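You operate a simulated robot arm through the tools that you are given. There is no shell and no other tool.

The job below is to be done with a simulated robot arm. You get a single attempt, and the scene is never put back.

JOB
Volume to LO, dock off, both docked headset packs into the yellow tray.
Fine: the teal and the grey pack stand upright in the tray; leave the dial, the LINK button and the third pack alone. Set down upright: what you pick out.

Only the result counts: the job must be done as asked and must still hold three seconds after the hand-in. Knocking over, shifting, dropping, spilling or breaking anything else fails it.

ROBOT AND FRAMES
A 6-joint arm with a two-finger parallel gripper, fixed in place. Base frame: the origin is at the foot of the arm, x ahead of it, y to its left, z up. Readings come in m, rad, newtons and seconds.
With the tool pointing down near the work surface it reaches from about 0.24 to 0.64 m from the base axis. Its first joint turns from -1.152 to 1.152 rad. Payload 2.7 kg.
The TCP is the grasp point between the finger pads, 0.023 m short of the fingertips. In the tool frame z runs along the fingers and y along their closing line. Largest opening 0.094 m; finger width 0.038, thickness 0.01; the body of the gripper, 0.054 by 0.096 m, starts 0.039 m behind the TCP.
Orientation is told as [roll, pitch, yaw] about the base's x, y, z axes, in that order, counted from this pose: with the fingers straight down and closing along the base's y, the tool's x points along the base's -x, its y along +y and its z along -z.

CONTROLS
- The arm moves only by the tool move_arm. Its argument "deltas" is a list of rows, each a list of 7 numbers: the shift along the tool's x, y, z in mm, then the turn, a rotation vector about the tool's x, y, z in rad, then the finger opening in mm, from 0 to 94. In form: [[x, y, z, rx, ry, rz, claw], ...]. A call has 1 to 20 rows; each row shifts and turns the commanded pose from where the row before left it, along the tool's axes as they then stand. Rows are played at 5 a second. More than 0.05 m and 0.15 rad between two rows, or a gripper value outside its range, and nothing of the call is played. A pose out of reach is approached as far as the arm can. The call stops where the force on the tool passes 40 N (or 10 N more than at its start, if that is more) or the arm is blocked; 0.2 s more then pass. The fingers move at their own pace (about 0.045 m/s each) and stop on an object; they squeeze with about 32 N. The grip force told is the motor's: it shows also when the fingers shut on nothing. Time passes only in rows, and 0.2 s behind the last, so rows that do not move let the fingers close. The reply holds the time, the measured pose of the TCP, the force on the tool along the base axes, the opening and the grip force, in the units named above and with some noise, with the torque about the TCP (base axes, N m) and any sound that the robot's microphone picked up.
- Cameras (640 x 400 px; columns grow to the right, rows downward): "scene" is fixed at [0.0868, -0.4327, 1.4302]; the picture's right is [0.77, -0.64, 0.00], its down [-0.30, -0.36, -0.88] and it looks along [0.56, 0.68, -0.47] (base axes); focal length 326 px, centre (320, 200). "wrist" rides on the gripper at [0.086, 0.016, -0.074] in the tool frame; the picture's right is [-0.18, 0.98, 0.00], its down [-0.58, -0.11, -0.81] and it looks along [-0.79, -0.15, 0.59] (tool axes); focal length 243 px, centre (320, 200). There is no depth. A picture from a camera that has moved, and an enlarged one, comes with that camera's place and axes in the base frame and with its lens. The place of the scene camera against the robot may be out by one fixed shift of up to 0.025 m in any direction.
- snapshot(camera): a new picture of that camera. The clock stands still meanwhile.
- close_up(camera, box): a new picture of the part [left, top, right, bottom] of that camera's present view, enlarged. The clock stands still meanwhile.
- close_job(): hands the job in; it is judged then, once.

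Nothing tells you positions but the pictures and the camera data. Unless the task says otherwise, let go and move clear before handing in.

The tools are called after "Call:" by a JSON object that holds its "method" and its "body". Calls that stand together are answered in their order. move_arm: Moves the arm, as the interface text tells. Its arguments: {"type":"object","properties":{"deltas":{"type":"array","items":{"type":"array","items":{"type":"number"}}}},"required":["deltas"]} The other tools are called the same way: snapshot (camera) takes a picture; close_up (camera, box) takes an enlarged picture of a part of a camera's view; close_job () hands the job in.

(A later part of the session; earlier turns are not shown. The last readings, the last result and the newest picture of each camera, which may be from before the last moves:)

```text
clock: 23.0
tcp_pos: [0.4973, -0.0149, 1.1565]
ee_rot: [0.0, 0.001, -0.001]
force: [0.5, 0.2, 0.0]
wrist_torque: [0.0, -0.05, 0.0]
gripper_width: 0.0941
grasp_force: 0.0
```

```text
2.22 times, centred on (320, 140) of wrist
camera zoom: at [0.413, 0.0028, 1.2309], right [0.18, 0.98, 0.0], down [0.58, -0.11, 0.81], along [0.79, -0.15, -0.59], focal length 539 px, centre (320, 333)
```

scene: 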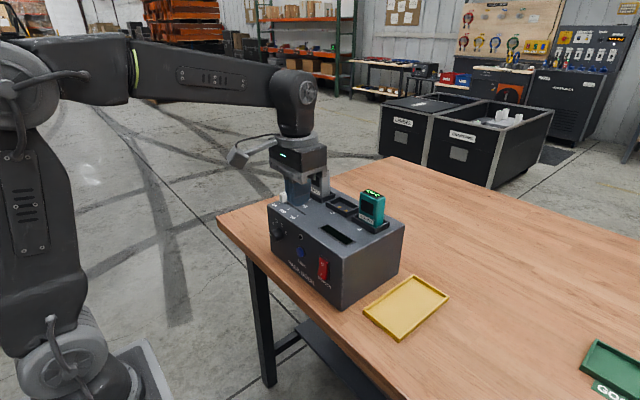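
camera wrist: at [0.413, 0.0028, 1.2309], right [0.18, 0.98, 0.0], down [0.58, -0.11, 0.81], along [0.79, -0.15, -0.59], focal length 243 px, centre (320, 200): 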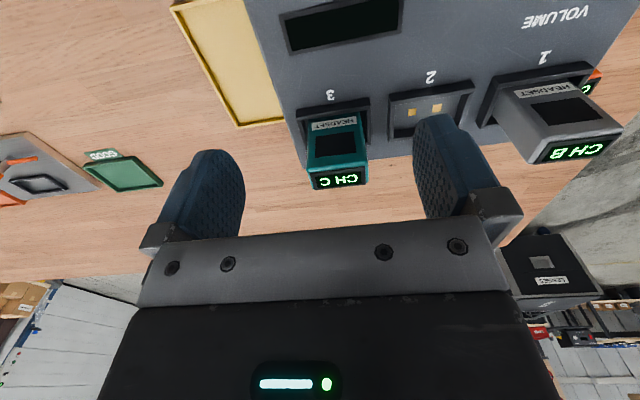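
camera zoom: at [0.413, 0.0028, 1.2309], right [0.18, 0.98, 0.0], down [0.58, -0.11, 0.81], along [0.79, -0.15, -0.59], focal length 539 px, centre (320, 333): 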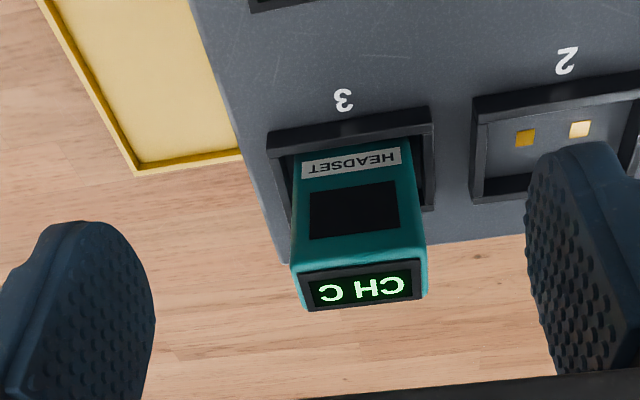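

The teal pack is centred at about (0.581, -0.0115), about 53 by 25 mm, with its top at z≈1.083 and no yaw. I'll move above it and descend partway with the fingers straddling it.

Call:
{"method": "move_arm", "body": {"deltas": [[-42, 1.5, 0, 0, 0, 0, 94], [-42, 2, 0, 0, 0, 0, 94], [0, 0, 0, 0, 0, 0, 94], [0, 0, 25, 0, 0, 0, 94], [0, 0, 25, 0, 0, 0, 94], [0, 0, 20, 0, 0, 0, 94], [0, 0, 0, 0, 0, 0, 94]]}}

Call:
{"method": "snapshot", "body": {"camera": "wrist"}}

Call:
{"method": "close_up", "body": {"camera": "scene", "box": [300, 150, 440, 240]}}

```text
clock: 24.6
tcp_pos: [0.5844, -0.0111, 1.0861]
ee_rot: [0.0, -0.001, -0.001]
force: [-0.1, -0.7, 0.1]
wrist_torque: [-0.01, -0.03, -0.01]
gripper_width: 0.0938
grasp_force: 0.1
```

```text
taken
camera wrist: at [0.4979, 0.0063, 1.1605], right [0.18, 0.98, 0.0], down [0.58, -0.11, 0.81], along [0.79, -0.15, -0.59], focal length 243 px, centre (320, 200)
```

wrist: 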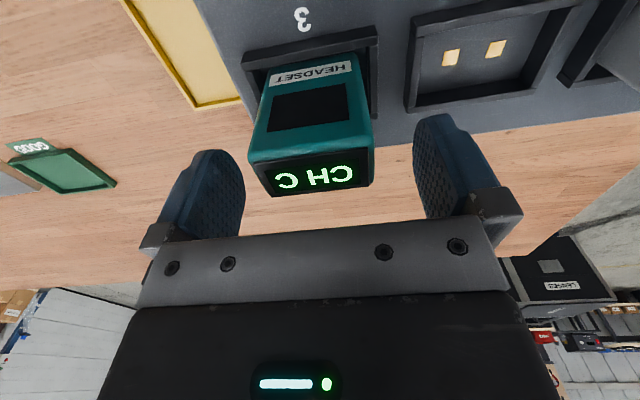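

```text
4.44 times, centred on (370, 195) of scene
camera zoom: at [0.0868, -0.4327, 1.4302], right [0.77, -0.64, 0.0], down [-0.3, -0.36, -0.88], along [0.56, 0.68, -0.47], focal length 1448 px, centre (98, 222)
```

zoom: 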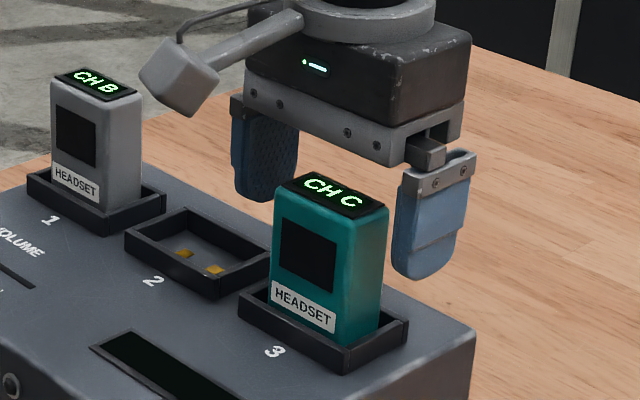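

The fingers straddle the teal pack evenly. I'll lower to the grip height of z≈1.055 and close.

Call:
{"method": "move_arm", "body": {"deltas": [[2, 0, 11, 0, 0, 0, 94], [0, 0, 10, 0, 0, 0, 94], [0, 0, 10, 0, 0, 0, 94], [0, 0, 0, 0, 0, 0, 94], [0, 0, 0, 0, 0, 0, 75], [0, 0, 0, 0, 0, 0, 60], [0, 0, 0, 0, 0, 0, 40], [0, 0, 0, 0, 0, 0, 40], [0, 0, 0, 0, 0, 0, 40]]}}

Call:
{"method": "snapshot", "body": {"camera": "wrist"}}

Call:
{"method": "close_up", "body": {"camera": "scene", "box": [300, 150, 440, 240]}}

```text
clock: 26.6
tcp_pos: [0.5824, -0.0106, 1.0547]
ee_rot: [0.001, 0.002, 0.0]
force: [-0.3, -0.4, 0.0]
wrist_torque: [-0.01, -0.02, 0.02]
gripper_width: 0.0539
grasp_force: 31.7
```

```text
taken
camera wrist: at [0.4962, 0.0065, 1.1291], right [0.18, 0.98, 0.0], down [0.58, -0.11, 0.81], along [0.79, -0.15, -0.59], focal length 243 px, centre (320, 200)
```

wrist: 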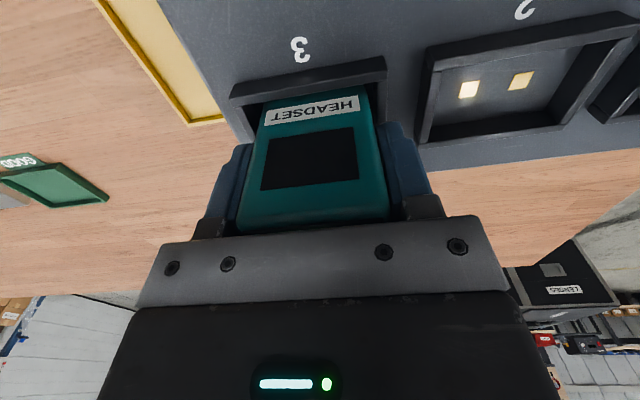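

```text
4.44 times, centred on (370, 195) of scene
camera zoom: at [0.0869, -0.4327, 1.4302], right [0.77, -0.64, 0.0], down [-0.3, -0.36, -0.88], along [0.56, 0.68, -0.47], focal length 1448 px, centre (98, 222)
```

zoom: 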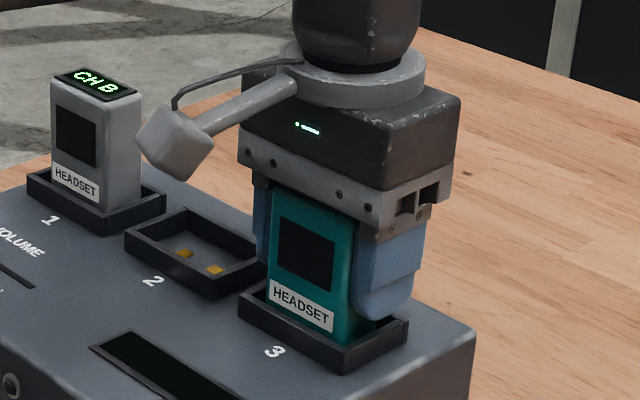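

I've gripped the teal pack (54 mm, 32 N). I'll lift straight up slowly and check that it comes free.

Call:
{"method": "move_arm", "body": {"deltas": [[0, 0, -5, 0, 0, 0, 40], [0, 0, -8, 0, 0, 0, 40], [0, 0, -12, 0, 0, 0, 40], [0, 0, 0, 0, 0, 0, 40]]}}

Call:
{"method": "close_up", "body": {"camera": "scene", "box": [300, 150, 440, 240]}}

Call:
{"method": "snapshot", "body": {"camera": "wrist"}}

```text
clock: 27.6
tcp_pos: [0.5828, -0.0106, 1.0802]
ee_rot: [-0.001, 0.0, 0.0]
force: [-0.5, -0.5, -1.6]
wrist_torque: [0.0, -0.03, 0.0]
gripper_width: 0.0537
grasp_force: 32.2
```

```text
4.44 times, centred on (370, 195) of scene
camera zoom: at [0.0869, -0.4327, 1.4302], right [0.77, -0.64, 0.0], down [-0.3, -0.36, -0.88], along [0.56, 0.68, -0.47], focal length 1448 px, centre (98, 222)
```

zoom: 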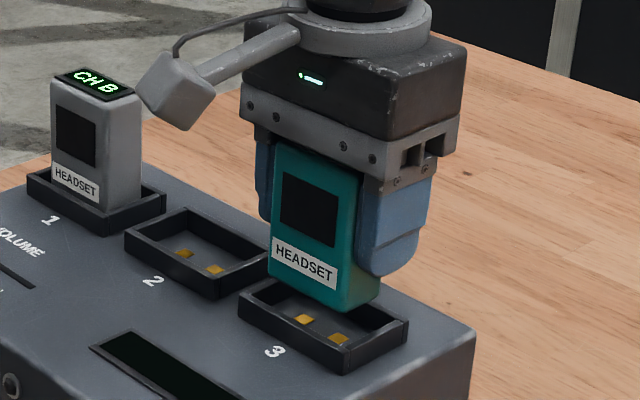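

```text
taken
camera wrist: at [0.496, 0.0064, 1.1543], right [0.18, 0.98, 0.0], down [0.58, -0.11, 0.81], along [0.79, -0.15, -0.59], focal length 243 px, centre (320, 200)
```

wrist: 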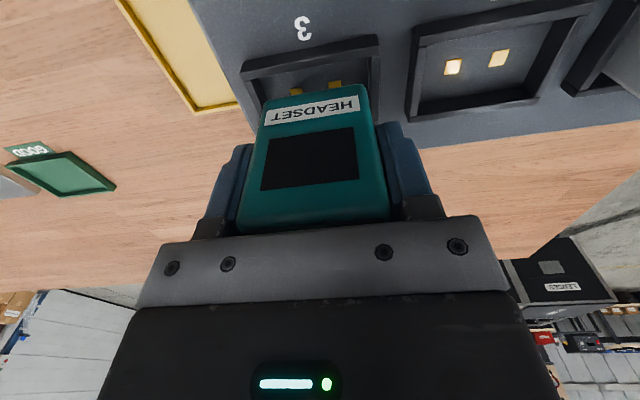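

The teal pack is free and upright in the grip. I'll raise it and carry it over the tray at a safe height.

Call:
{"method": "move_arm", "body": {"deltas": [[0, 0, -25, 0, 0, 0, 40], [0, 0, -25, 0, 0, 0, 40], [-4, -32, 0, 0, 0, 0, 40], [-4, -33, 0, 0, 0, 0, 40], [-4, -33, 0, 0, 0, 0, 40], [-5, -32, 0, 0, 0, 0, 40], [0, 0, 0, 0, 0, 0, 40]]}}

Call:
{"method": "snapshot", "body": {"camera": "wrist"}}

Call:
{"method": "snapshot", "body": {"camera": "scene"}}

Call:
{"method": "close_up", "body": {"camera": "scene", "box": [330, 220, 470, 350]}}

```text
clock: 29.2
tcp_pos: [0.5816, -0.1274, 1.1247]
ee_rot: [0.0, 0.0, 0.0]
force: [-0.2, 0.3, -1.9]
wrist_torque: [0.01, -0.02, 0.0]
gripper_width: 0.0537
grasp_force: 31.3
out of reach, approached as far as the arm can: row 5, 6
```

```text
taken
camera wrist: at [0.4957, -0.1109, 1.1984], right [0.18, 0.98, 0.0], down [0.58, -0.11, 0.81], along [0.79, -0.15, -0.59], focal length 243 px, centre (320, 200)
```

wrist: 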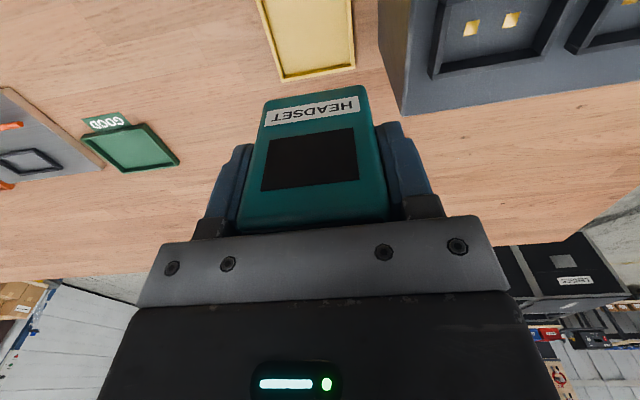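

```text
taken
```

scene: 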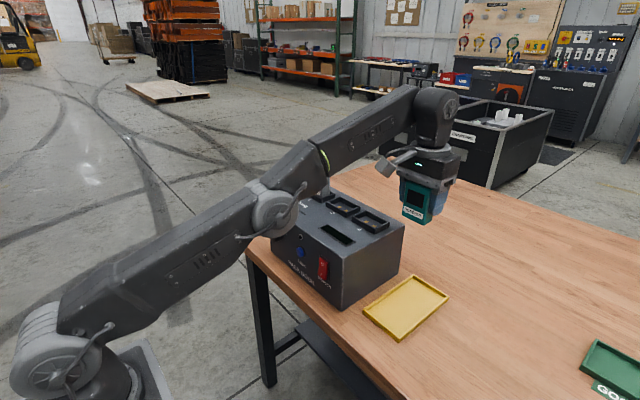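

```text
3.08 times, centred on (400, 285) of scene
camera zoom: at [0.0869, -0.4327, 1.4302], right [0.77, -0.64, 0.0], down [-0.3, -0.36, -0.88], along [0.56, 0.68, -0.47], focal length 1003 px, centre (74, -62)
```

zoom: 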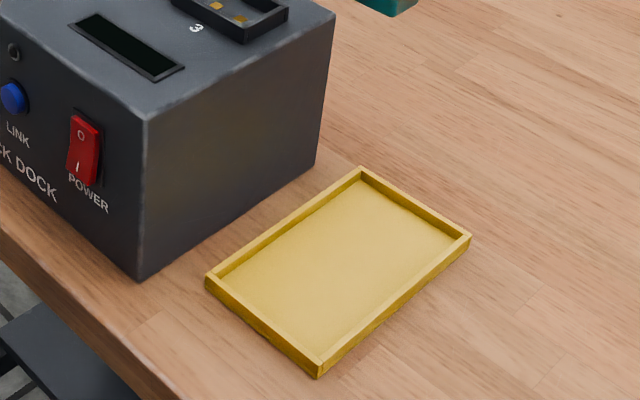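

At this height the arm's reach ends near 0.595 m, but it should extend further lower down. The tray's centre line is at y≈-0.142. I'll descend while shifting to (0.60, -0.141), stop with the pack still above the rim, and look.

Call:
{"method": "move_arm", "body": {"deltas": [[0, -7, 30, 0, 0, 0, 40], [0, -7, 30, 0, 0, 0, 40], [-9, 0, 35, 0, 0, 0, 40], [-9, 0, 40, 0, 0, 0, 40], [0, 0, 0, 0, 0, 0, 40]]}}

Call:
{"method": "snapshot", "body": {"camera": "wrist"}}

Call:
{"method": "close_up", "body": {"camera": "scene", "box": [330, 190, 490, 350]}}

```text
clock: 30.4
tcp_pos: [0.5987, -0.1416, 0.9873]
ee_rot: [0.0, 0.0, 0.0]
force: [-0.4, 0.9, -1.4]
wrist_torque: [0.02, 0.02, 0.02]
gripper_width: 0.0536
grasp_force: 31.4
```

```text
taken
camera wrist: at [0.5135, -0.1242, 1.0619], right [0.18, 0.98, 0.0], down [0.58, -0.11, 0.81], along [0.79, -0.15, -0.59], focal length 243 px, centre (320, 200)
```

wrist: 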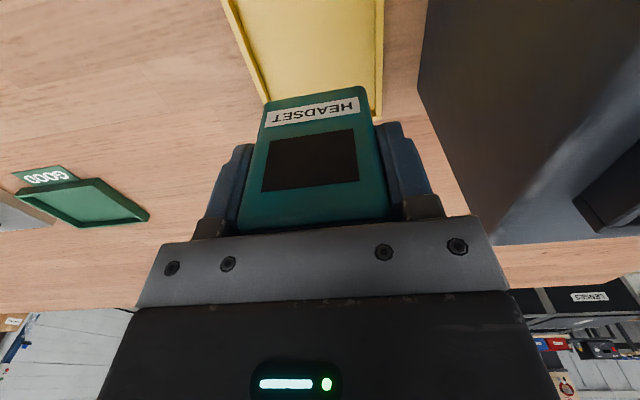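

```text
2.50 times, centred on (410, 270) of scene
camera zoom: at [0.0869, -0.4327, 1.4302], right [0.77, -0.64, 0.0], down [-0.3, -0.36, -0.88], along [0.56, 0.68, -0.47], focal length 815 px, centre (95, 25)
```

zoom: 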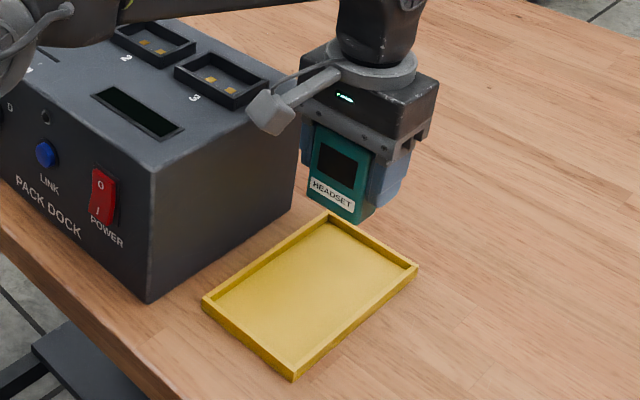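

The pack is over the back half of the tray. Before lowering further I'll check the forearm's clearance to the dock.

Call:
{"method": "snapshot", "body": {"camera": "scene"}}

Call:
{"method": "close_up", "body": {"camera": "wrist", "box": [200, 0, 420, 140]}}

```text
taken
```

scene: 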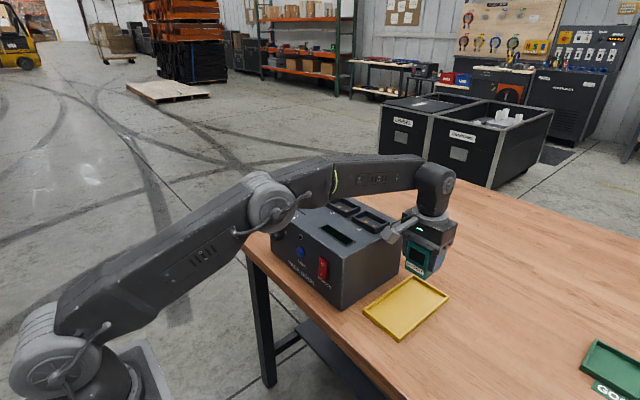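

```text
2.86 times, centred on (310, 70) of wrist
camera zoom: at [0.5135, -0.1242, 1.0619], right [0.18, 0.98, 0.0], down [0.58, -0.11, 0.81], along [0.79, -0.15, -0.59], focal length 693 px, centre (349, 571)
```

zoom: 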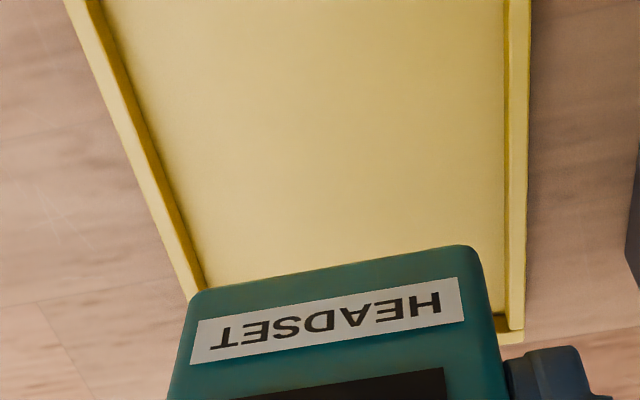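

The forearm is well clear of the dock, and the pack is centred between the tray walls. I'll lower it to just above the floor, then in small steps until it touches.

Call:
{"method": "move_arm", "body": {"deltas": [[0, 0, 20, 0, 0, 0, 40], [0, 0, 20, 0, 0, 0, 40], [0, 0, 8, 0, 0, 0, 40], [0, 0, 0, 0, 0, 0, 40]]}}

Call:
{"method": "close_up", "body": {"camera": "wrist", "box": [200, 0, 420, 140]}}

Call:
{"method": "close_up", "body": {"camera": "scene", "box": [350, 210, 470, 340]}}

```text
clock: 31.4
tcp_pos: [0.5991, -0.1415, 0.9391]
ee_rot: [-0.001, 0.001, 0.0]
force: [0.3, -0.1, -1.6]
wrist_torque: [0.02, 0.02, 0.01]
gripper_width: 0.0538
grasp_force: 32.1
```

```text
2.86 times, centred on (310, 70) of wrist
camera zoom: at [0.5126, -0.1245, 1.014], right [0.18, 0.98, 0.0], down [0.58, -0.11, 0.81], along [0.79, -0.15, -0.59], focal length 693 px, centre (349, 571)
```

zoom: 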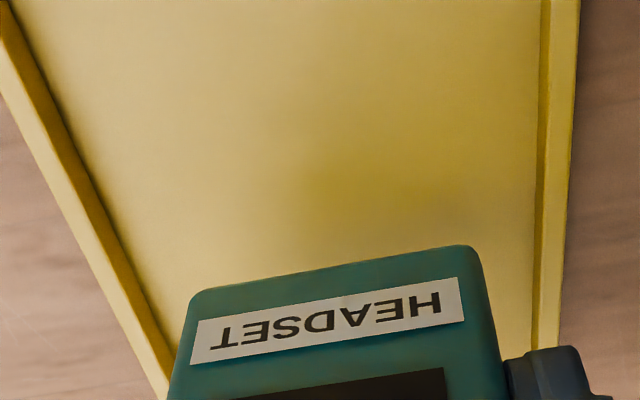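

```text
3.08 times, centred on (410, 275) of scene
camera zoom: at [0.0869, -0.4327, 1.4302], right [0.77, -0.64, 0.0], down [-0.3, -0.36, -0.88], along [0.56, 0.68, -0.47], focal length 1003 px, centre (43, -31)
```

zoom: 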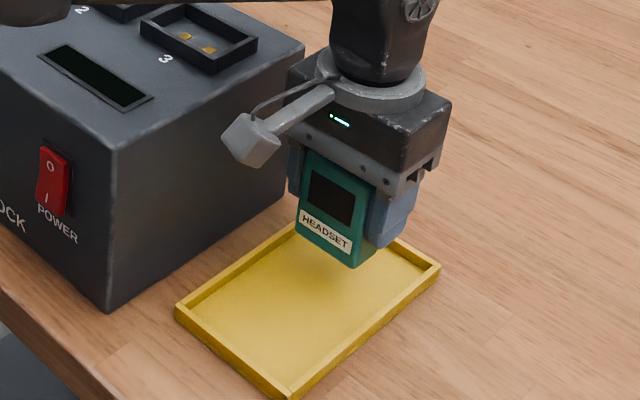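

The pack is inside the tray walls and nearly at the floor. Now small steps down, watching the vertical force.

Call:
{"method": "move_arm", "body": {"deltas": [[0, 0, 3, 0, 0, 0, 40], [0, 0, 3, 0, 0, 0, 40], [0, 0, 3, 0, 0, 0, 40], [0, 0, 0, 0, 0, 0, 40]]}}

Call:
{"method": "close_up", "body": {"camera": "scene", "box": [370, 230, 450, 310]}}

```text
clock: 32.4
tcp_pos: [0.5988, -0.1417, 0.9309]
ee_rot: [-0.001, 0.0, 0.0]
force: [-0.3, 0.2, -2.0]
wrist_torque: [0.02, -0.02, 0.0]
gripper_width: 0.0537
grasp_force: 31.7
```

```text
5.00 times, centred on (410, 270) of scene
camera zoom: at [0.0869, -0.4327, 1.4302], right [0.77, -0.64, 0.0], down [-0.3, -0.36, -0.88], along [0.56, 0.68, -0.47], focal length 1629 px, centre (-130, -150)
```

zoom: 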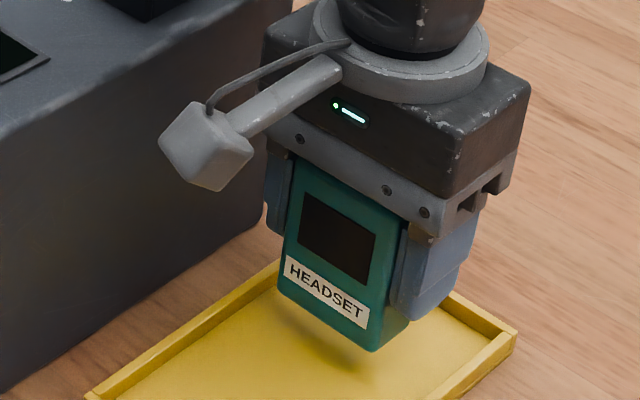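

The shadow shows a small gap still. I'll continue in 2 mm steps.

Call:
{"method": "move_arm", "body": {"deltas": [[0, 0, 2, 0, 0, 0, 40], [0, 0, 2, 0, 0, 0, 40], [0, 0, 0, 0, 0, 0, 40]]}}

Call:
{"method": "close_up", "body": {"camera": "scene", "box": [370, 230, 450, 310]}}

```text
clock: 33.2
tcp_pos: [0.5979, -0.1419, 0.9266]
ee_rot: [-0.001, 0.001, 0.0]
force: [0.5, 0.2, -1.4]
wrist_torque: [-0.02, -0.01, 0.0]
gripper_width: 0.0537
grasp_force: 32.4
```

```text
5.00 times, centred on (410, 270) of scene
camera zoom: at [0.0869, -0.4327, 1.4302], right [0.77, -0.64, 0.0], down [-0.3, -0.36, -0.88], along [0.56, 0.68, -0.47], focal length 1629 px, centre (-130, -150)
```

zoom: 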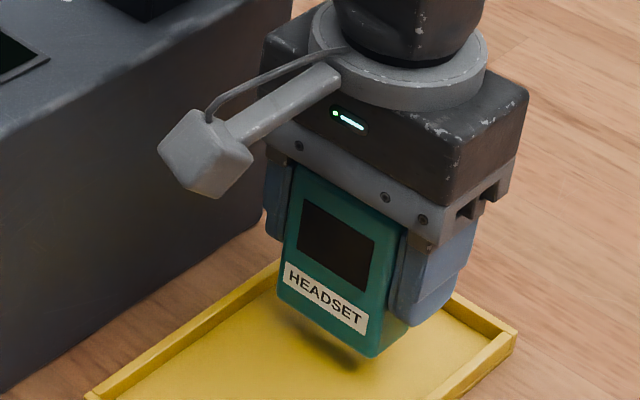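

Call:
{"method": "move_arm", "body": {"deltas": [[0, 0, 2, 0, 0, 0, 40], [0, 0, 2, 0, 0, 0, 40], [0, 0, 0, 0, 0, 0, 40]]}}

Call:
{"method": "close_up", "body": {"camera": "scene", "box": [370, 230, 450, 310]}}

```text
clock: 34.0
tcp_pos: [0.5983, -0.1422, 0.9225]
ee_rot: [0.0, 0.0, -0.001]
force: [0.8, -0.1, -2.2]
wrist_torque: [0.01, 0.01, -0.01]
gripper_width: 0.0539
grasp_force: 32.5
```

```text
5.00 times, centred on (410, 270) of scene
camera zoom: at [0.0869, -0.4327, 1.4302], right [0.77, -0.64, 0.0], down [-0.3, -0.36, -0.88], along [0.56, 0.68, -0.47], focal length 1629 px, centre (-130, -150)
```

zoom: 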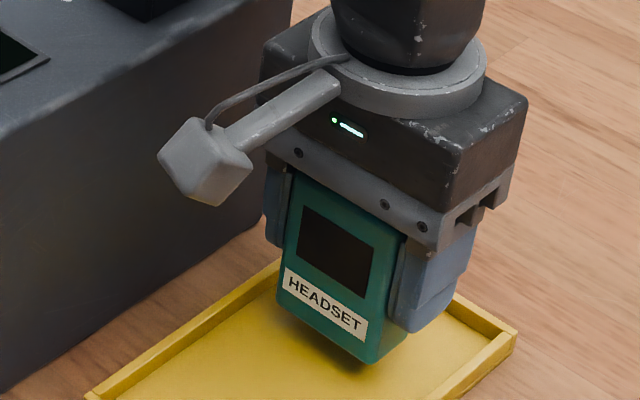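

The shadow is closing up but there's no contact yet. I'll keep going in small steps.

Call:
{"method": "move_arm", "body": {"deltas": [[0, 0, 1.5, 0, 0, 0, 40], [0, 0, 1.5, 0, 0, 0, 40], [0, 0, 0, 0, 0, 0, 40]]}}

Call:
{"method": "close_up", "body": {"camera": "scene", "box": [370, 230, 450, 310]}}

```text
clock: 34.8
tcp_pos: [0.5993, -0.1427, 0.9199]
ee_rot: [0.0, 0.0, 0.001]
force: [0.4, -0.5, -1.6]
wrist_torque: [-0.01, -0.02, 0.0]
gripper_width: 0.0539
grasp_force: 31.9
```

```text
5.00 times, centred on (410, 270) of scene
camera zoom: at [0.0869, -0.4327, 1.4302], right [0.77, -0.64, 0.0], down [-0.3, -0.36, -0.88], along [0.56, 0.68, -0.47], focal length 1629 px, centre (-130, -150)
```

zoom: 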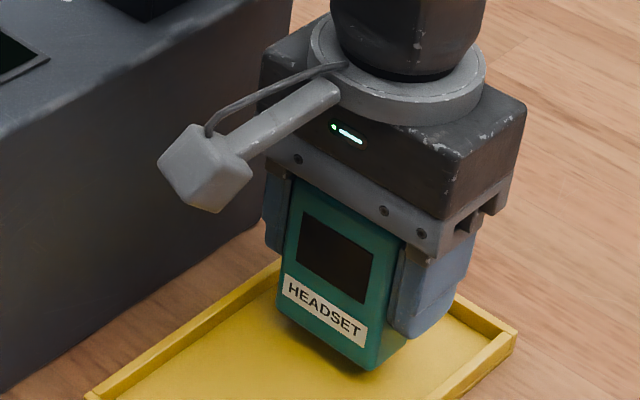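

Call:
{"method": "move_arm", "body": {"deltas": [[0, 0, 1.5, 0, 0, 0, 40], [0, 0, 1.5, 0, 0, 0, 40], [0, 0, 0, 0, 0, 0, 40]]}}

Call:
{"method": "close_up", "body": {"camera": "scene", "box": [370, 230, 450, 310]}}

```text
clock: 35.6
tcp_pos: [0.5984, -0.1421, 0.9165]
ee_rot: [0.0, 0.0, 0.001]
force: [0.5, -0.7, -2.4]
wrist_torque: [-0.02, -0.01, 0.0]
gripper_width: 0.0535
grasp_force: 31.7
```

```text
5.00 times, centred on (410, 270) of scene
camera zoom: at [0.0869, -0.4327, 1.4302], right [0.77, -0.64, 0.0], down [-0.3, -0.36, -0.88], along [0.56, 0.68, -0.47], focal length 1629 px, centre (-130, -150)
```

zoom: 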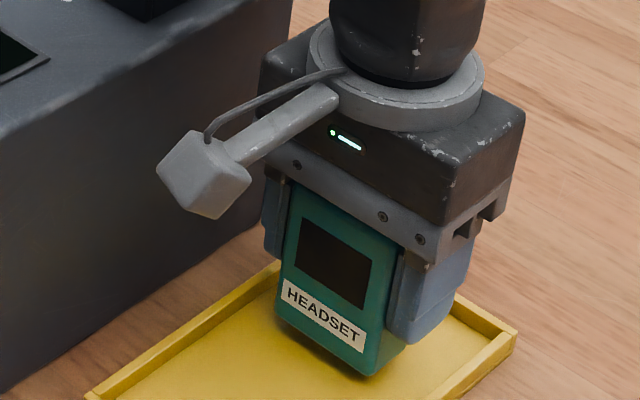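

Call:
{"method": "move_arm", "body": {"deltas": [[0, 0, 1, 0, 0, 0, 40], [0, 0, 1, 0, 0, 0, 40], [0, 0, 1, 0, 0, 0, 40], [0, 0, 0, 0, 0, 0, 40]]}}

Call:
{"method": "close_up", "body": {"camera": "scene", "box": [370, 230, 450, 310]}}

Call:
{"method": "snapshot", "body": {"camera": "wrist"}}

```text
clock: 36.6
tcp_pos: [0.5998, -0.1423, 0.9147]
ee_rot: [-0.001, 0.001, 0.0]
force: [-0.3, 0.0, -2.3]
wrist_torque: [0.04, 0.01, 0.01]
gripper_width: 0.0539
grasp_force: 32.0
```

```text
5.00 times, centred on (410, 270) of scene
camera zoom: at [0.0869, -0.4327, 1.4302], right [0.77, -0.64, 0.0], down [-0.3, -0.36, -0.88], along [0.56, 0.68, -0.47], focal length 1629 px, centre (-130, -150)
```

zoom: 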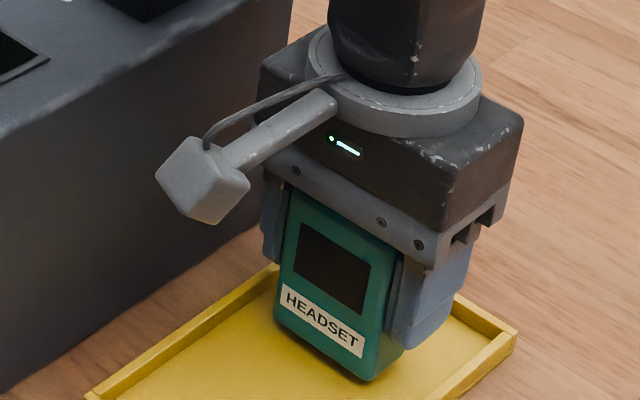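

```text
taken
camera wrist: at [0.5131, -0.1248, 0.9883], right [0.18, 0.98, 0.0], down [0.58, -0.11, 0.81], along [0.79, -0.15, -0.59], focal length 243 px, centre (320, 200)
```

wrist: 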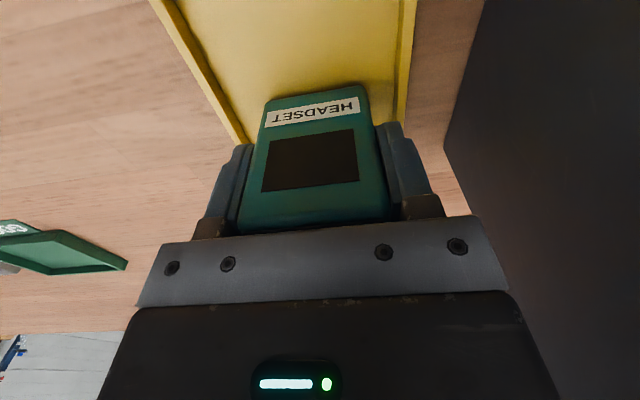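

Call:
{"method": "move_arm", "body": {"deltas": [[0, 0, 1, 0, 0, 0, 40], [0, 0, 1, 0, 0, 0, 40], [0, 0, 1, 0, 0, 0, 40], [0, 0, 0, 0, 0, 0, 40]]}}

Call:
{"method": "close_up", "body": {"camera": "scene", "box": [370, 230, 450, 310]}}

```text
clock: 37.6
tcp_pos: [0.5982, -0.1422, 0.9099]
ee_rot: [-0.001, 0.0, -0.002]
force: [0.4, -0.3, -1.2]
wrist_torque: [0.0, 0.0, 0.0]
gripper_width: 0.0536
grasp_force: 32.3
```

```text
5.00 times, centred on (410, 270) of scene
camera zoom: at [0.0869, -0.4327, 1.4302], right [0.77, -0.64, 0.0], down [-0.3, -0.36, -0.88], along [0.56, 0.68, -0.47], focal length 1629 px, centre (-130, -150)
```

zoom: 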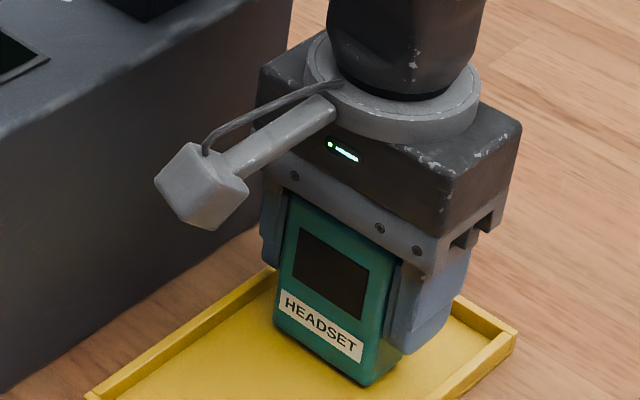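

Call:
{"method": "move_arm", "body": {"deltas": [[0, 0, 1, 0, 0, 0, 40], [0, 0, 1, 0, 0, 0, 40], [0, 0, 0, 0, 0, 0, 40]]}}

Call:
{"method": "close_up", "body": {"camera": "scene", "box": [370, 250, 430, 310]}}

```text
clock: 38.4
tcp_pos: [0.5989, -0.1426, 0.9091]
ee_rot: [0.0, 0.0, 0.001]
force: [-0.7, 0.2, -2.5]
wrist_torque: [-0.02, -0.02, 0.03]
gripper_width: 0.054
grasp_force: 31.8
```

```text
6.67 times, centred on (400, 280) of scene
camera zoom: at [0.0869, -0.4327, 1.4302], right [0.77, -0.64, 0.0], down [-0.3, -0.36, -0.88], along [0.56, 0.68, -0.47], focal length 2172 px, centre (-213, -333)
```

zoom: 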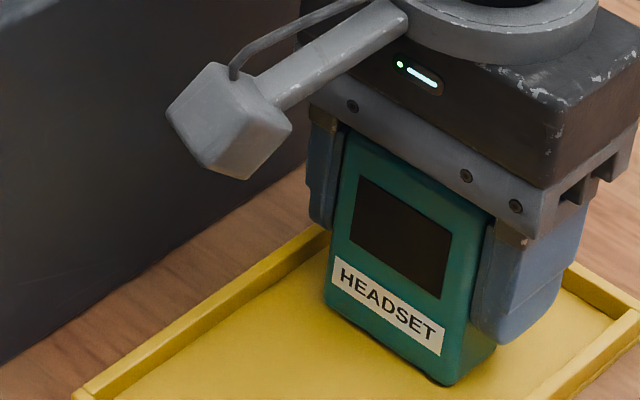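

Call:
{"method": "move_arm", "body": {"deltas": [[0, 0, 1, 0, 0, 0, 40], [0, 0, 1, 0, 0, 0, 40], [0, 0, 0, 0, 0, 0, 40]]}}

Call:
{"method": "close_up", "body": {"camera": "scene", "box": [370, 250, 430, 310]}}

```text
clock: 39.2
tcp_pos: [0.5989, -0.1422, 0.909]
ee_rot: [0.0, -0.001, 0.0]
force: [-4.2, -0.1, 11.1]
wrist_torque: [0.2, 0.35, 0.05]
gripper_width: 0.0536
grasp_force: 32.5
```

```text
6.67 times, centred on (400, 280) of scene
camera zoom: at [0.0865, -0.4326, 1.4303], right [0.77, -0.64, 0.0], down [-0.3, -0.36, -0.88], along [0.56, 0.68, -0.47], focal length 2172 px, centre (-213, -333)
```

zoom: 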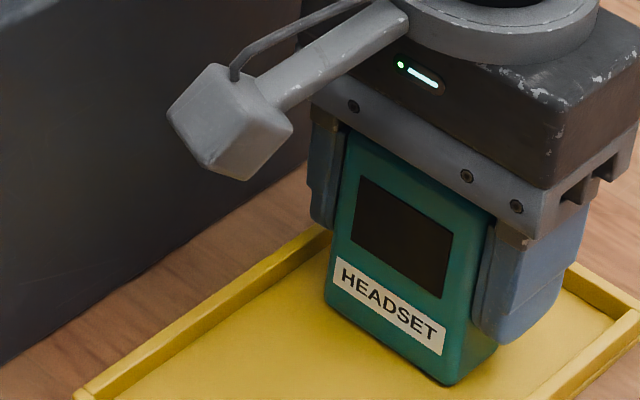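

Contact came at TCP z≈0.909 with +11 N. I'll ease up 1.5 mm to unload it, then open just enough to release.

Call:
{"method": "move_arm", "body": {"deltas": [[0, 0, -1.5, 0, 0, 0, 40], [0, 0, 0, 0, 0, 0, 40]]}}

```text
clock: 39.8
tcp_pos: [0.5991, -0.1419, 0.9092]
ee_rot: [-0.001, -0.001, -0.001]
force: [1.7, -1.9, 5.8]
wrist_torque: [0.04, 0.01, -0.01]
gripper_width: 0.0537
grasp_force: 32.7
```

Call:
{"method": "move_arm", "body": {"deltas": [[0, 0, -0.5, 0, 0, 0, 48], [0, 0, 0, 0, 0, 0, 54], [0, 0, 0, 0, 0, 0, 57], [0, 0, 0, 0, 0, 0, 60], [0, 0, 0, 0, 0, 0, 62], [0, 0, 0, 0, 0, 0, 62]]}}

Call:
{"method": "close_up", "body": {"camera": "scene", "box": [370, 250, 430, 310]}}

Call:
{"method": "snapshot", "body": {"camera": "wrist"}}

```text
clock: 41.2
tcp_pos: [0.5985, -0.1422, 0.9088]
ee_rot: [0.001, -0.001, 0.001]
force: [-0.2, -0.8, 0.0]
wrist_torque: [0.03, -0.03, 0.02]
gripper_width: 0.062
grasp_force: 0.1
```

```text
6.67 times, centred on (400, 280) of scene
camera zoom: at [0.0868, -0.4327, 1.4302], right [0.77, -0.64, 0.0], down [-0.3, -0.36, -0.88], along [0.56, 0.68, -0.47], focal length 2172 px, centre (-213, -333)
```

zoom: 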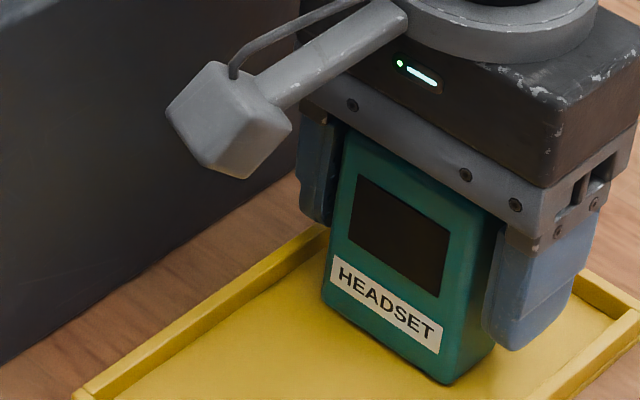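

```text
taken
camera wrist: at [0.5133, -0.1246, 0.9833], right [0.18, 0.98, 0.0], down [0.58, -0.11, 0.81], along [0.79, -0.15, -0.59], focal length 243 px, centre (320, 200)
```

wrist: 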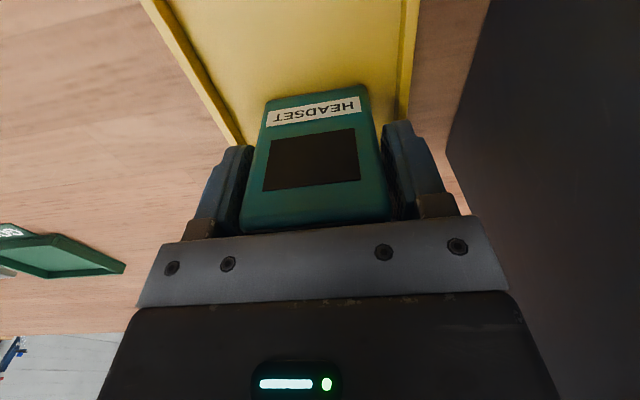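

The teal pack is released and standing. I'll rise straight up, clear of it.

Call:
{"method": "move_arm", "body": {"deltas": [[0, 0, -8, 0, 0, 0, 62], [0, 0, -15, 0, 0, 0, 62], [0, 0, -20, 0, 0, 0, 62], [0, 0, -25, 0, 0, 0, 62], [0, 0, -25, 0, 0, 0, 62], [0, 0, 0, 0, 0, 0, 62]]}}

Call:
{"method": "close_up", "body": {"camera": "scene", "box": [350, 210, 470, 340]}}

Call:
{"method": "snapshot", "body": {"camera": "wrist"}}

```text
clock: 42.6
tcp_pos: [0.5992, -0.1414, 1.0017]
ee_rot: [0.001, 0.001, 0.001]
force: [0.4, -0.8, -0.3]
wrist_torque: [-0.02, 0.0, -0.03]
gripper_width: 0.0619
grasp_force: 0.0
```

```text
3.08 times, centred on (410, 275) of scene
camera zoom: at [0.0868, -0.4327, 1.4302], right [0.77, -0.64, 0.0], down [-0.3, -0.36, -0.88], along [0.56, 0.68, -0.47], focal length 1003 px, centre (43, -31)
```

zoom: 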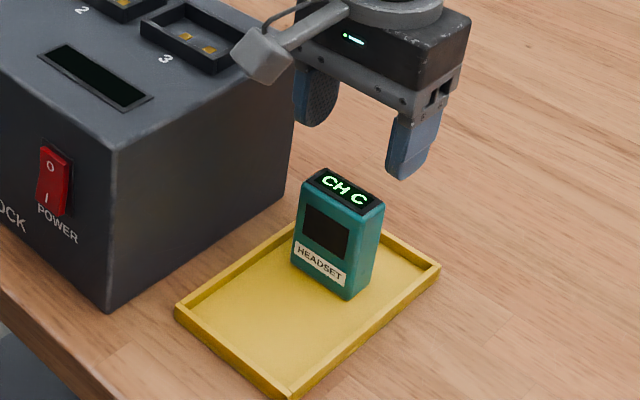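

```text
taken
camera wrist: at [0.513, -0.1244, 1.0769], right [0.18, 0.98, 0.0], down [0.58, -0.11, 0.81], along [0.79, -0.15, -0.59], focal length 243 px, centre (320, 200)
```

wrist: 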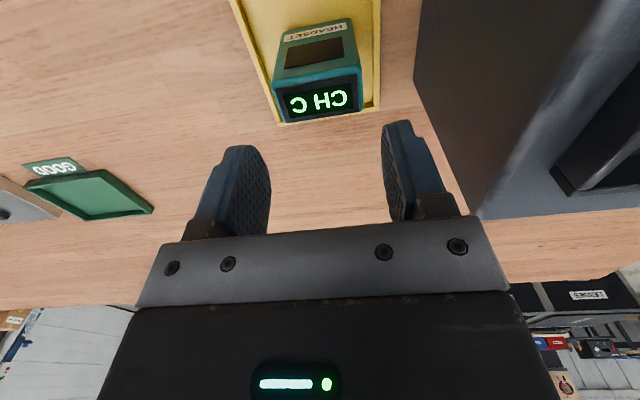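

The teal pack is upright inside the tray. Next is the grey pack: I'll retract, rise, and cross over at a safe height to look at it.

Call:
{"method": "move_arm", "body": {"deltas": [[15, 0, -38, 0, 0, 0, 62], [15, 0, -38, 0, 0, 0, 62], [15, 0, -38, 0, 0, 0, 62], [15, 0, -38, 0, 0, 0, 80], [20, 0, 0, 0, 0, 0, 94], [20, 0, 0, 0, 0, 0, 94], [0, 45, 0, 0, 0, 0, 94], [0, 45, 0, 0, 0, 0, 94], [0, 45, 0, 0, 0, 0, 94], [0, 45, 0, 0, 0, 0, 94], [0, 45, 0, 0, 0, 0, 94], [0, 45, 0, 0, 0, 0, 94], [0, 45, 0, 0, 0, 0, 94], [0, 0, 0, 0, 0, 0, 94]]}}

Call:
{"method": "snapshot", "body": {"camera": "wrist"}}

Call:
{"method": "close_up", "body": {"camera": "wrist", "box": [220, 50, 420, 230]}}

Call:
{"method": "snapshot", "body": {"camera": "scene"}}

```text
clock: 45.6
tcp_pos: [0.4971, 0.1732, 1.1539]
ee_rot: [-0.001, 0.002, 0.0]
force: [0.0, 0.1, -0.5]
wrist_torque: [0.02, -0.02, 0.02]
gripper_width: 0.094
grasp_force: 0.0
```

```text
taken
camera wrist: at [0.4127, 0.1904, 1.2284], right [0.18, 0.98, 0.0], down [0.58, -0.11, 0.81], along [0.79, -0.15, -0.59], focal length 243 px, centre (320, 200)
```

wrist: 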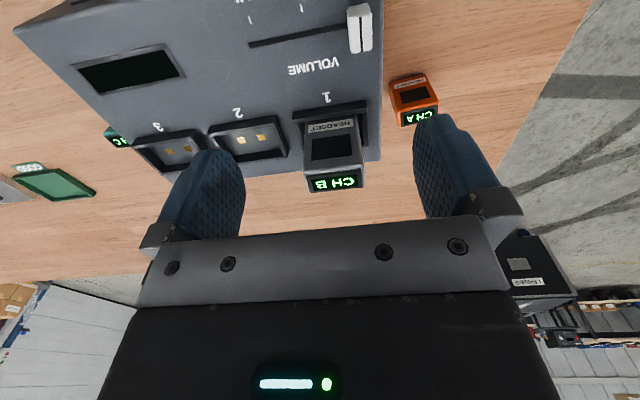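

```text
2.22 times, centred on (320, 140) of wrist
camera zoom: at [0.4127, 0.1904, 1.2284], right [0.18, 0.98, 0.0], down [0.58, -0.11, 0.81], along [0.79, -0.15, -0.59], focal length 539 px, centre (320, 333)
```

zoom: 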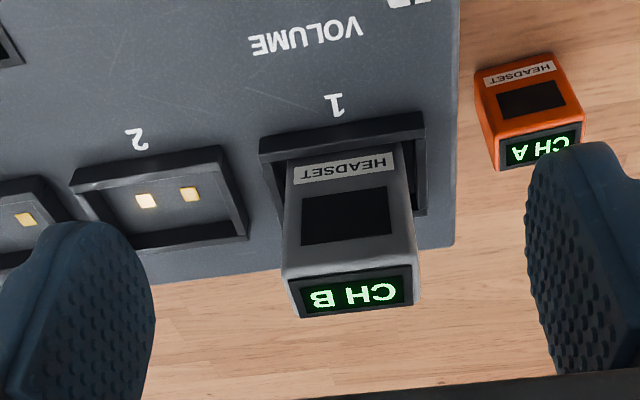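

```text
taken
```

scene: 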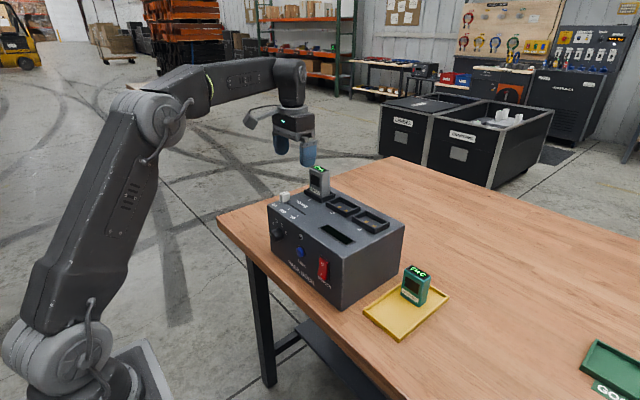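

The grey pack is centred at about (0.582, 0.172), top z≈1.083, with no yaw. Because of the reach limit at height, I'll descend in front of it and slide the open fingers around it from the front.

Call:
{"method": "move_arm", "body": {"deltas": [[-11, -1, 0, 0, 0, 0, 94], [-11, 0, 25, 0, 0, 0, 94], [0, 0, 25, 0, 0, 0, 94], [0, 0, 25, 0, 0, 0, 94], [0, 0, 23, 0, 0, 0, 94], [0, 0, 0, 0, 0, 0, 94]]}}

Call:
{"method": "snapshot", "body": {"camera": "wrist"}}

Call:
{"method": "close_up", "body": {"camera": "scene", "box": [250, 140, 390, 230]}}

```text
clock: 47.0
tcp_pos: [0.5205, 0.1729, 1.055]
ee_rot: [0.0, 0.001, -0.002]
force: [1.0, -0.4, -0.1]
wrist_torque: [-0.02, -0.01, 0.0]
gripper_width: 0.0941
grasp_force: 0.0
```

```text
taken
camera wrist: at [0.4351, 0.1894, 1.1303], right [0.18, 0.98, 0.0], down [0.58, -0.11, 0.81], along [0.79, -0.15, -0.59], focal length 243 px, centre (320, 200)
```

wrist: 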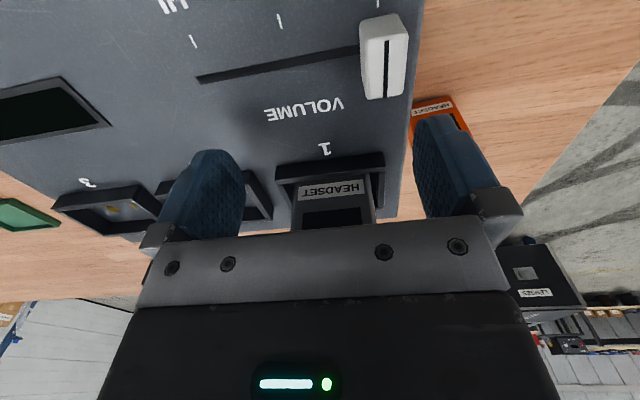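

```text
4.44 times, centred on (320, 185) of scene
camera zoom: at [0.0868, -0.4327, 1.4302], right [0.77, -0.64, 0.0], down [-0.3, -0.36, -0.88], along [0.56, 0.68, -0.47], focal length 1448 px, centre (320, 267)
```

zoom: 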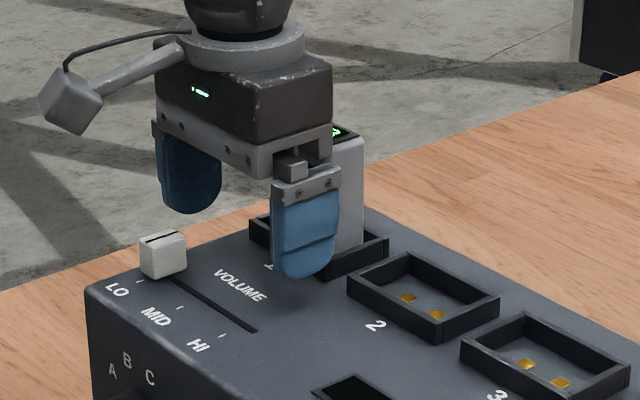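

The fingers are level with the grey pack and clear of the rim. I'll slide forward about 61 mm to straddle it, then close.

Call:
{"method": "move_arm", "body": {"deltas": [[-20, 0, 0, 0, 0, 0, 94], [-20, 0, 0, 0, 0, 0, 94], [-15, -0.5, 0, 0, 0, 0, 94], [-6, 0, 0, 0, 0, 0, 94], [0, 0, 0, 0, 0, 0, 94]]}}

Call:
{"method": "snapshot", "body": {"camera": "wrist"}}

Call:
{"method": "close_up", "body": {"camera": "scene", "box": [250, 140, 390, 230]}}

```text
clock: 48.2
tcp_pos: [0.5821, 0.1711, 1.0569]
ee_rot: [0.0, 0.0, 0.0]
force: [-0.3, -0.2, -0.2]
wrist_torque: [-0.03, 0.04, 0.01]
gripper_width: 0.0939
grasp_force: 0.1
```

```text
taken
camera wrist: at [0.4964, 0.1887, 1.1304], right [0.18, 0.98, 0.0], down [0.58, -0.11, 0.81], along [0.79, -0.15, -0.59], focal length 243 px, centre (320, 200)
```

wrist: 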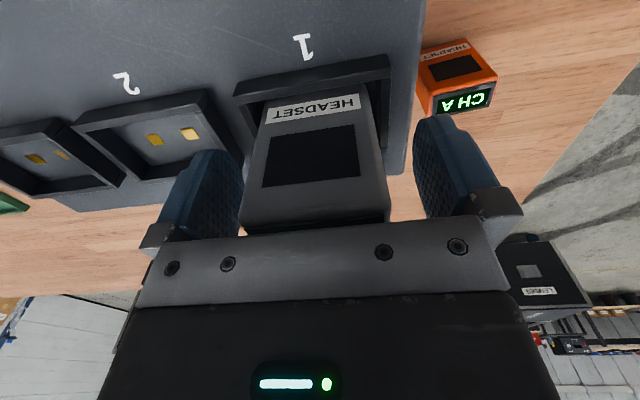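

```text
4.44 times, centred on (320, 185) of scene
camera zoom: at [0.0869, -0.4327, 1.4302], right [0.77, -0.64, 0.0], down [-0.3, -0.36, -0.88], along [0.56, 0.68, -0.47], focal length 1448 px, centre (320, 267)
```

zoom: 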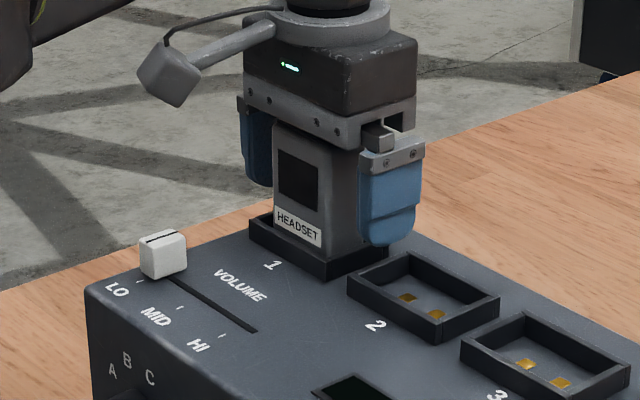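

The grey pack sits between the fingers. I'll close and lift a little.

Call:
{"method": "move_arm", "body": {"deltas": [[0, 0, 0, 0, 0, 0, 75], [0, 0, 0, 0, 0, 0, 60], [0, 0, 0, 0, 0, 0, 40], [0, 0, 0, 0, 0, 0, 40], [0, 0, 0, 0, 0, 0, 40]]}}

Call:
{"method": "snapshot", "body": {"camera": "wrist"}}

```text
clock: 49.4
tcp_pos: [0.5818, 0.1722, 1.0579]
ee_rot: [-0.001, 0.0, 0.0]
force: [0.1, 0.4, 0.8]
wrist_torque: [-0.01, 0.0, -0.01]
gripper_width: 0.0539
grasp_force: 32.3
```

```text
taken
camera wrist: at [0.4963, 0.1888, 1.1305], right [0.18, 0.98, 0.0], down [0.58, -0.11, 0.81], along [0.79, -0.15, -0.59], focal length 243 px, centre (320, 200)
```

wrist: 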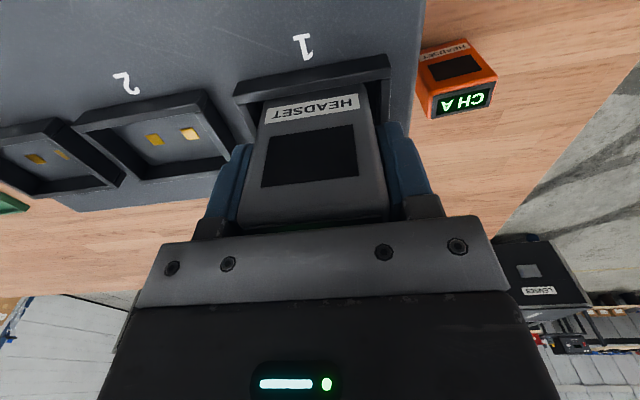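

Grip is secure. I'll lift about 28 mm straight up, which stays within reach, and check that it clears the slot.

Call:
{"method": "move_arm", "body": {"deltas": [[0, 0, -6, 0, 0, 0, 40], [0, 0, -10, 0, 0, 0, 40], [0, 0, -12, 0, 0, 0, 40], [0, 0, 0, 0, 0, 0, 40]]}}

Call:
{"method": "close_up", "body": {"camera": "scene", "box": [250, 140, 390, 230]}}

Call:
{"method": "snapshot", "body": {"camera": "wrist"}}

```text
clock: 50.4
tcp_pos: [0.5841, 0.1709, 1.0841]
ee_rot: [0.001, 0.0, 0.0]
force: [-0.1, -0.8, -2.0]
wrist_torque: [-0.01, -0.02, -0.01]
gripper_width: 0.054
grasp_force: 31.7
```

```text
4.44 times, centred on (320, 185) of scene
camera zoom: at [0.0869, -0.4327, 1.4302], right [0.77, -0.64, 0.0], down [-0.3, -0.36, -0.88], along [0.56, 0.68, -0.47], focal length 1448 px, centre (320, 267)
```

zoom: 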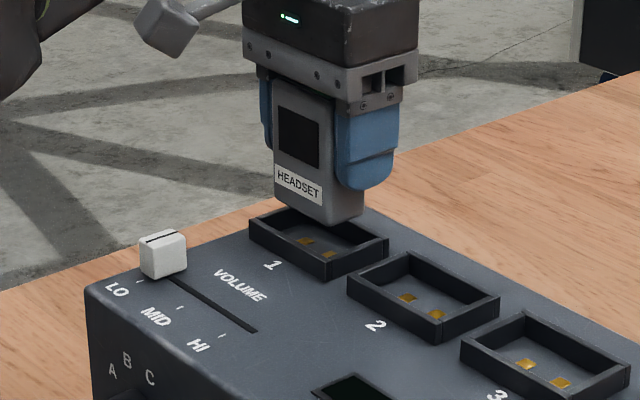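

```text
taken
camera wrist: at [0.4964, 0.1886, 1.1583], right [0.18, 0.98, 0.0], down [0.58, -0.11, 0.81], along [0.79, -0.15, -0.59], focal length 243 px, centre (320, 200)
```

wrist: 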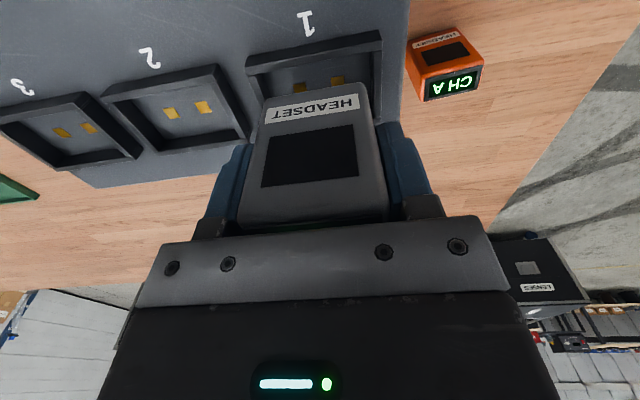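

The grey pack is clear of the slot. I'll bring it back toward the base while rising, then carry it across to above the front half of the tray.

Call:
{"method": "move_arm", "body": {"deltas": [[10, 0, -12, 0, 0, 0, 40], [15, 0, -20, 0, 0, 0, 40], [20, 0, -20, 0, 0, 0, 40], [3, -45, 0, 0, 0, 0, 40], [3, -45, 0, 0, 0, 0, 40], [3, -45, 0, 0, 0, 0, 40], [3, -45, 0, 0, 0, 0, 40], [3, -45, 0, 0, 0, 0, 40], [3, -45, 0, 0, 0, 0, 40], [4, -44, 0, 0, 0, 0, 40], [0, 0, 0, 0, 0, 0, 40]]}}

Call:
{"method": "snapshot", "body": {"camera": "wrist"}}

Call:
{"method": "snapshot", "body": {"camera": "scene"}}

```text
clock: 52.8
tcp_pos: [0.5144, -0.1428, 1.1337]
ee_rot: [0.0, 0.0, 0.0]
force: [0.0, -0.5, -2.5]
wrist_torque: [0.0, 0.0, -0.02]
gripper_width: 0.0539
grasp_force: 31.6
```

```text
taken
camera wrist: at [0.4294, -0.125, 1.2083], right [0.18, 0.98, 0.0], down [0.58, -0.11, 0.81], along [0.79, -0.15, -0.59], focal length 243 px, centre (320, 200)
```

wrist: 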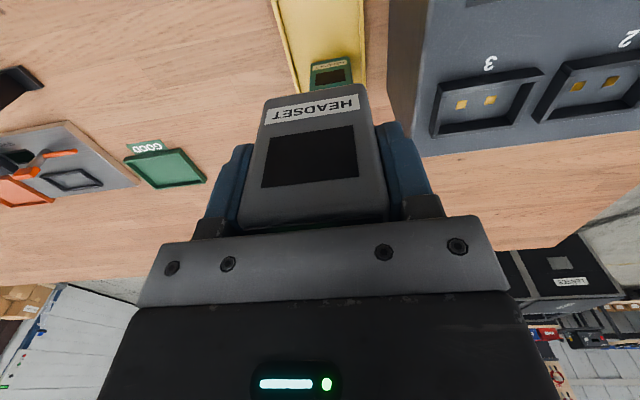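

```text
taken
```

scene: 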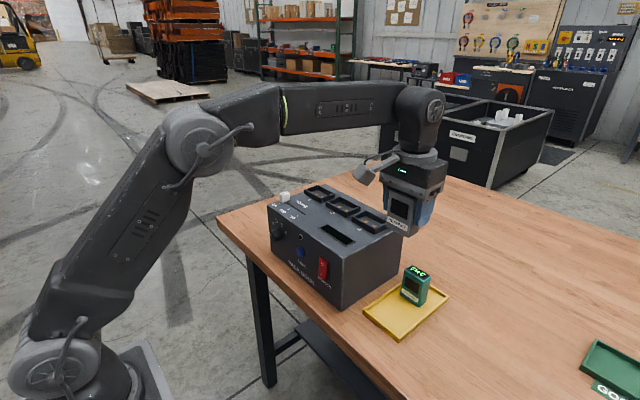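

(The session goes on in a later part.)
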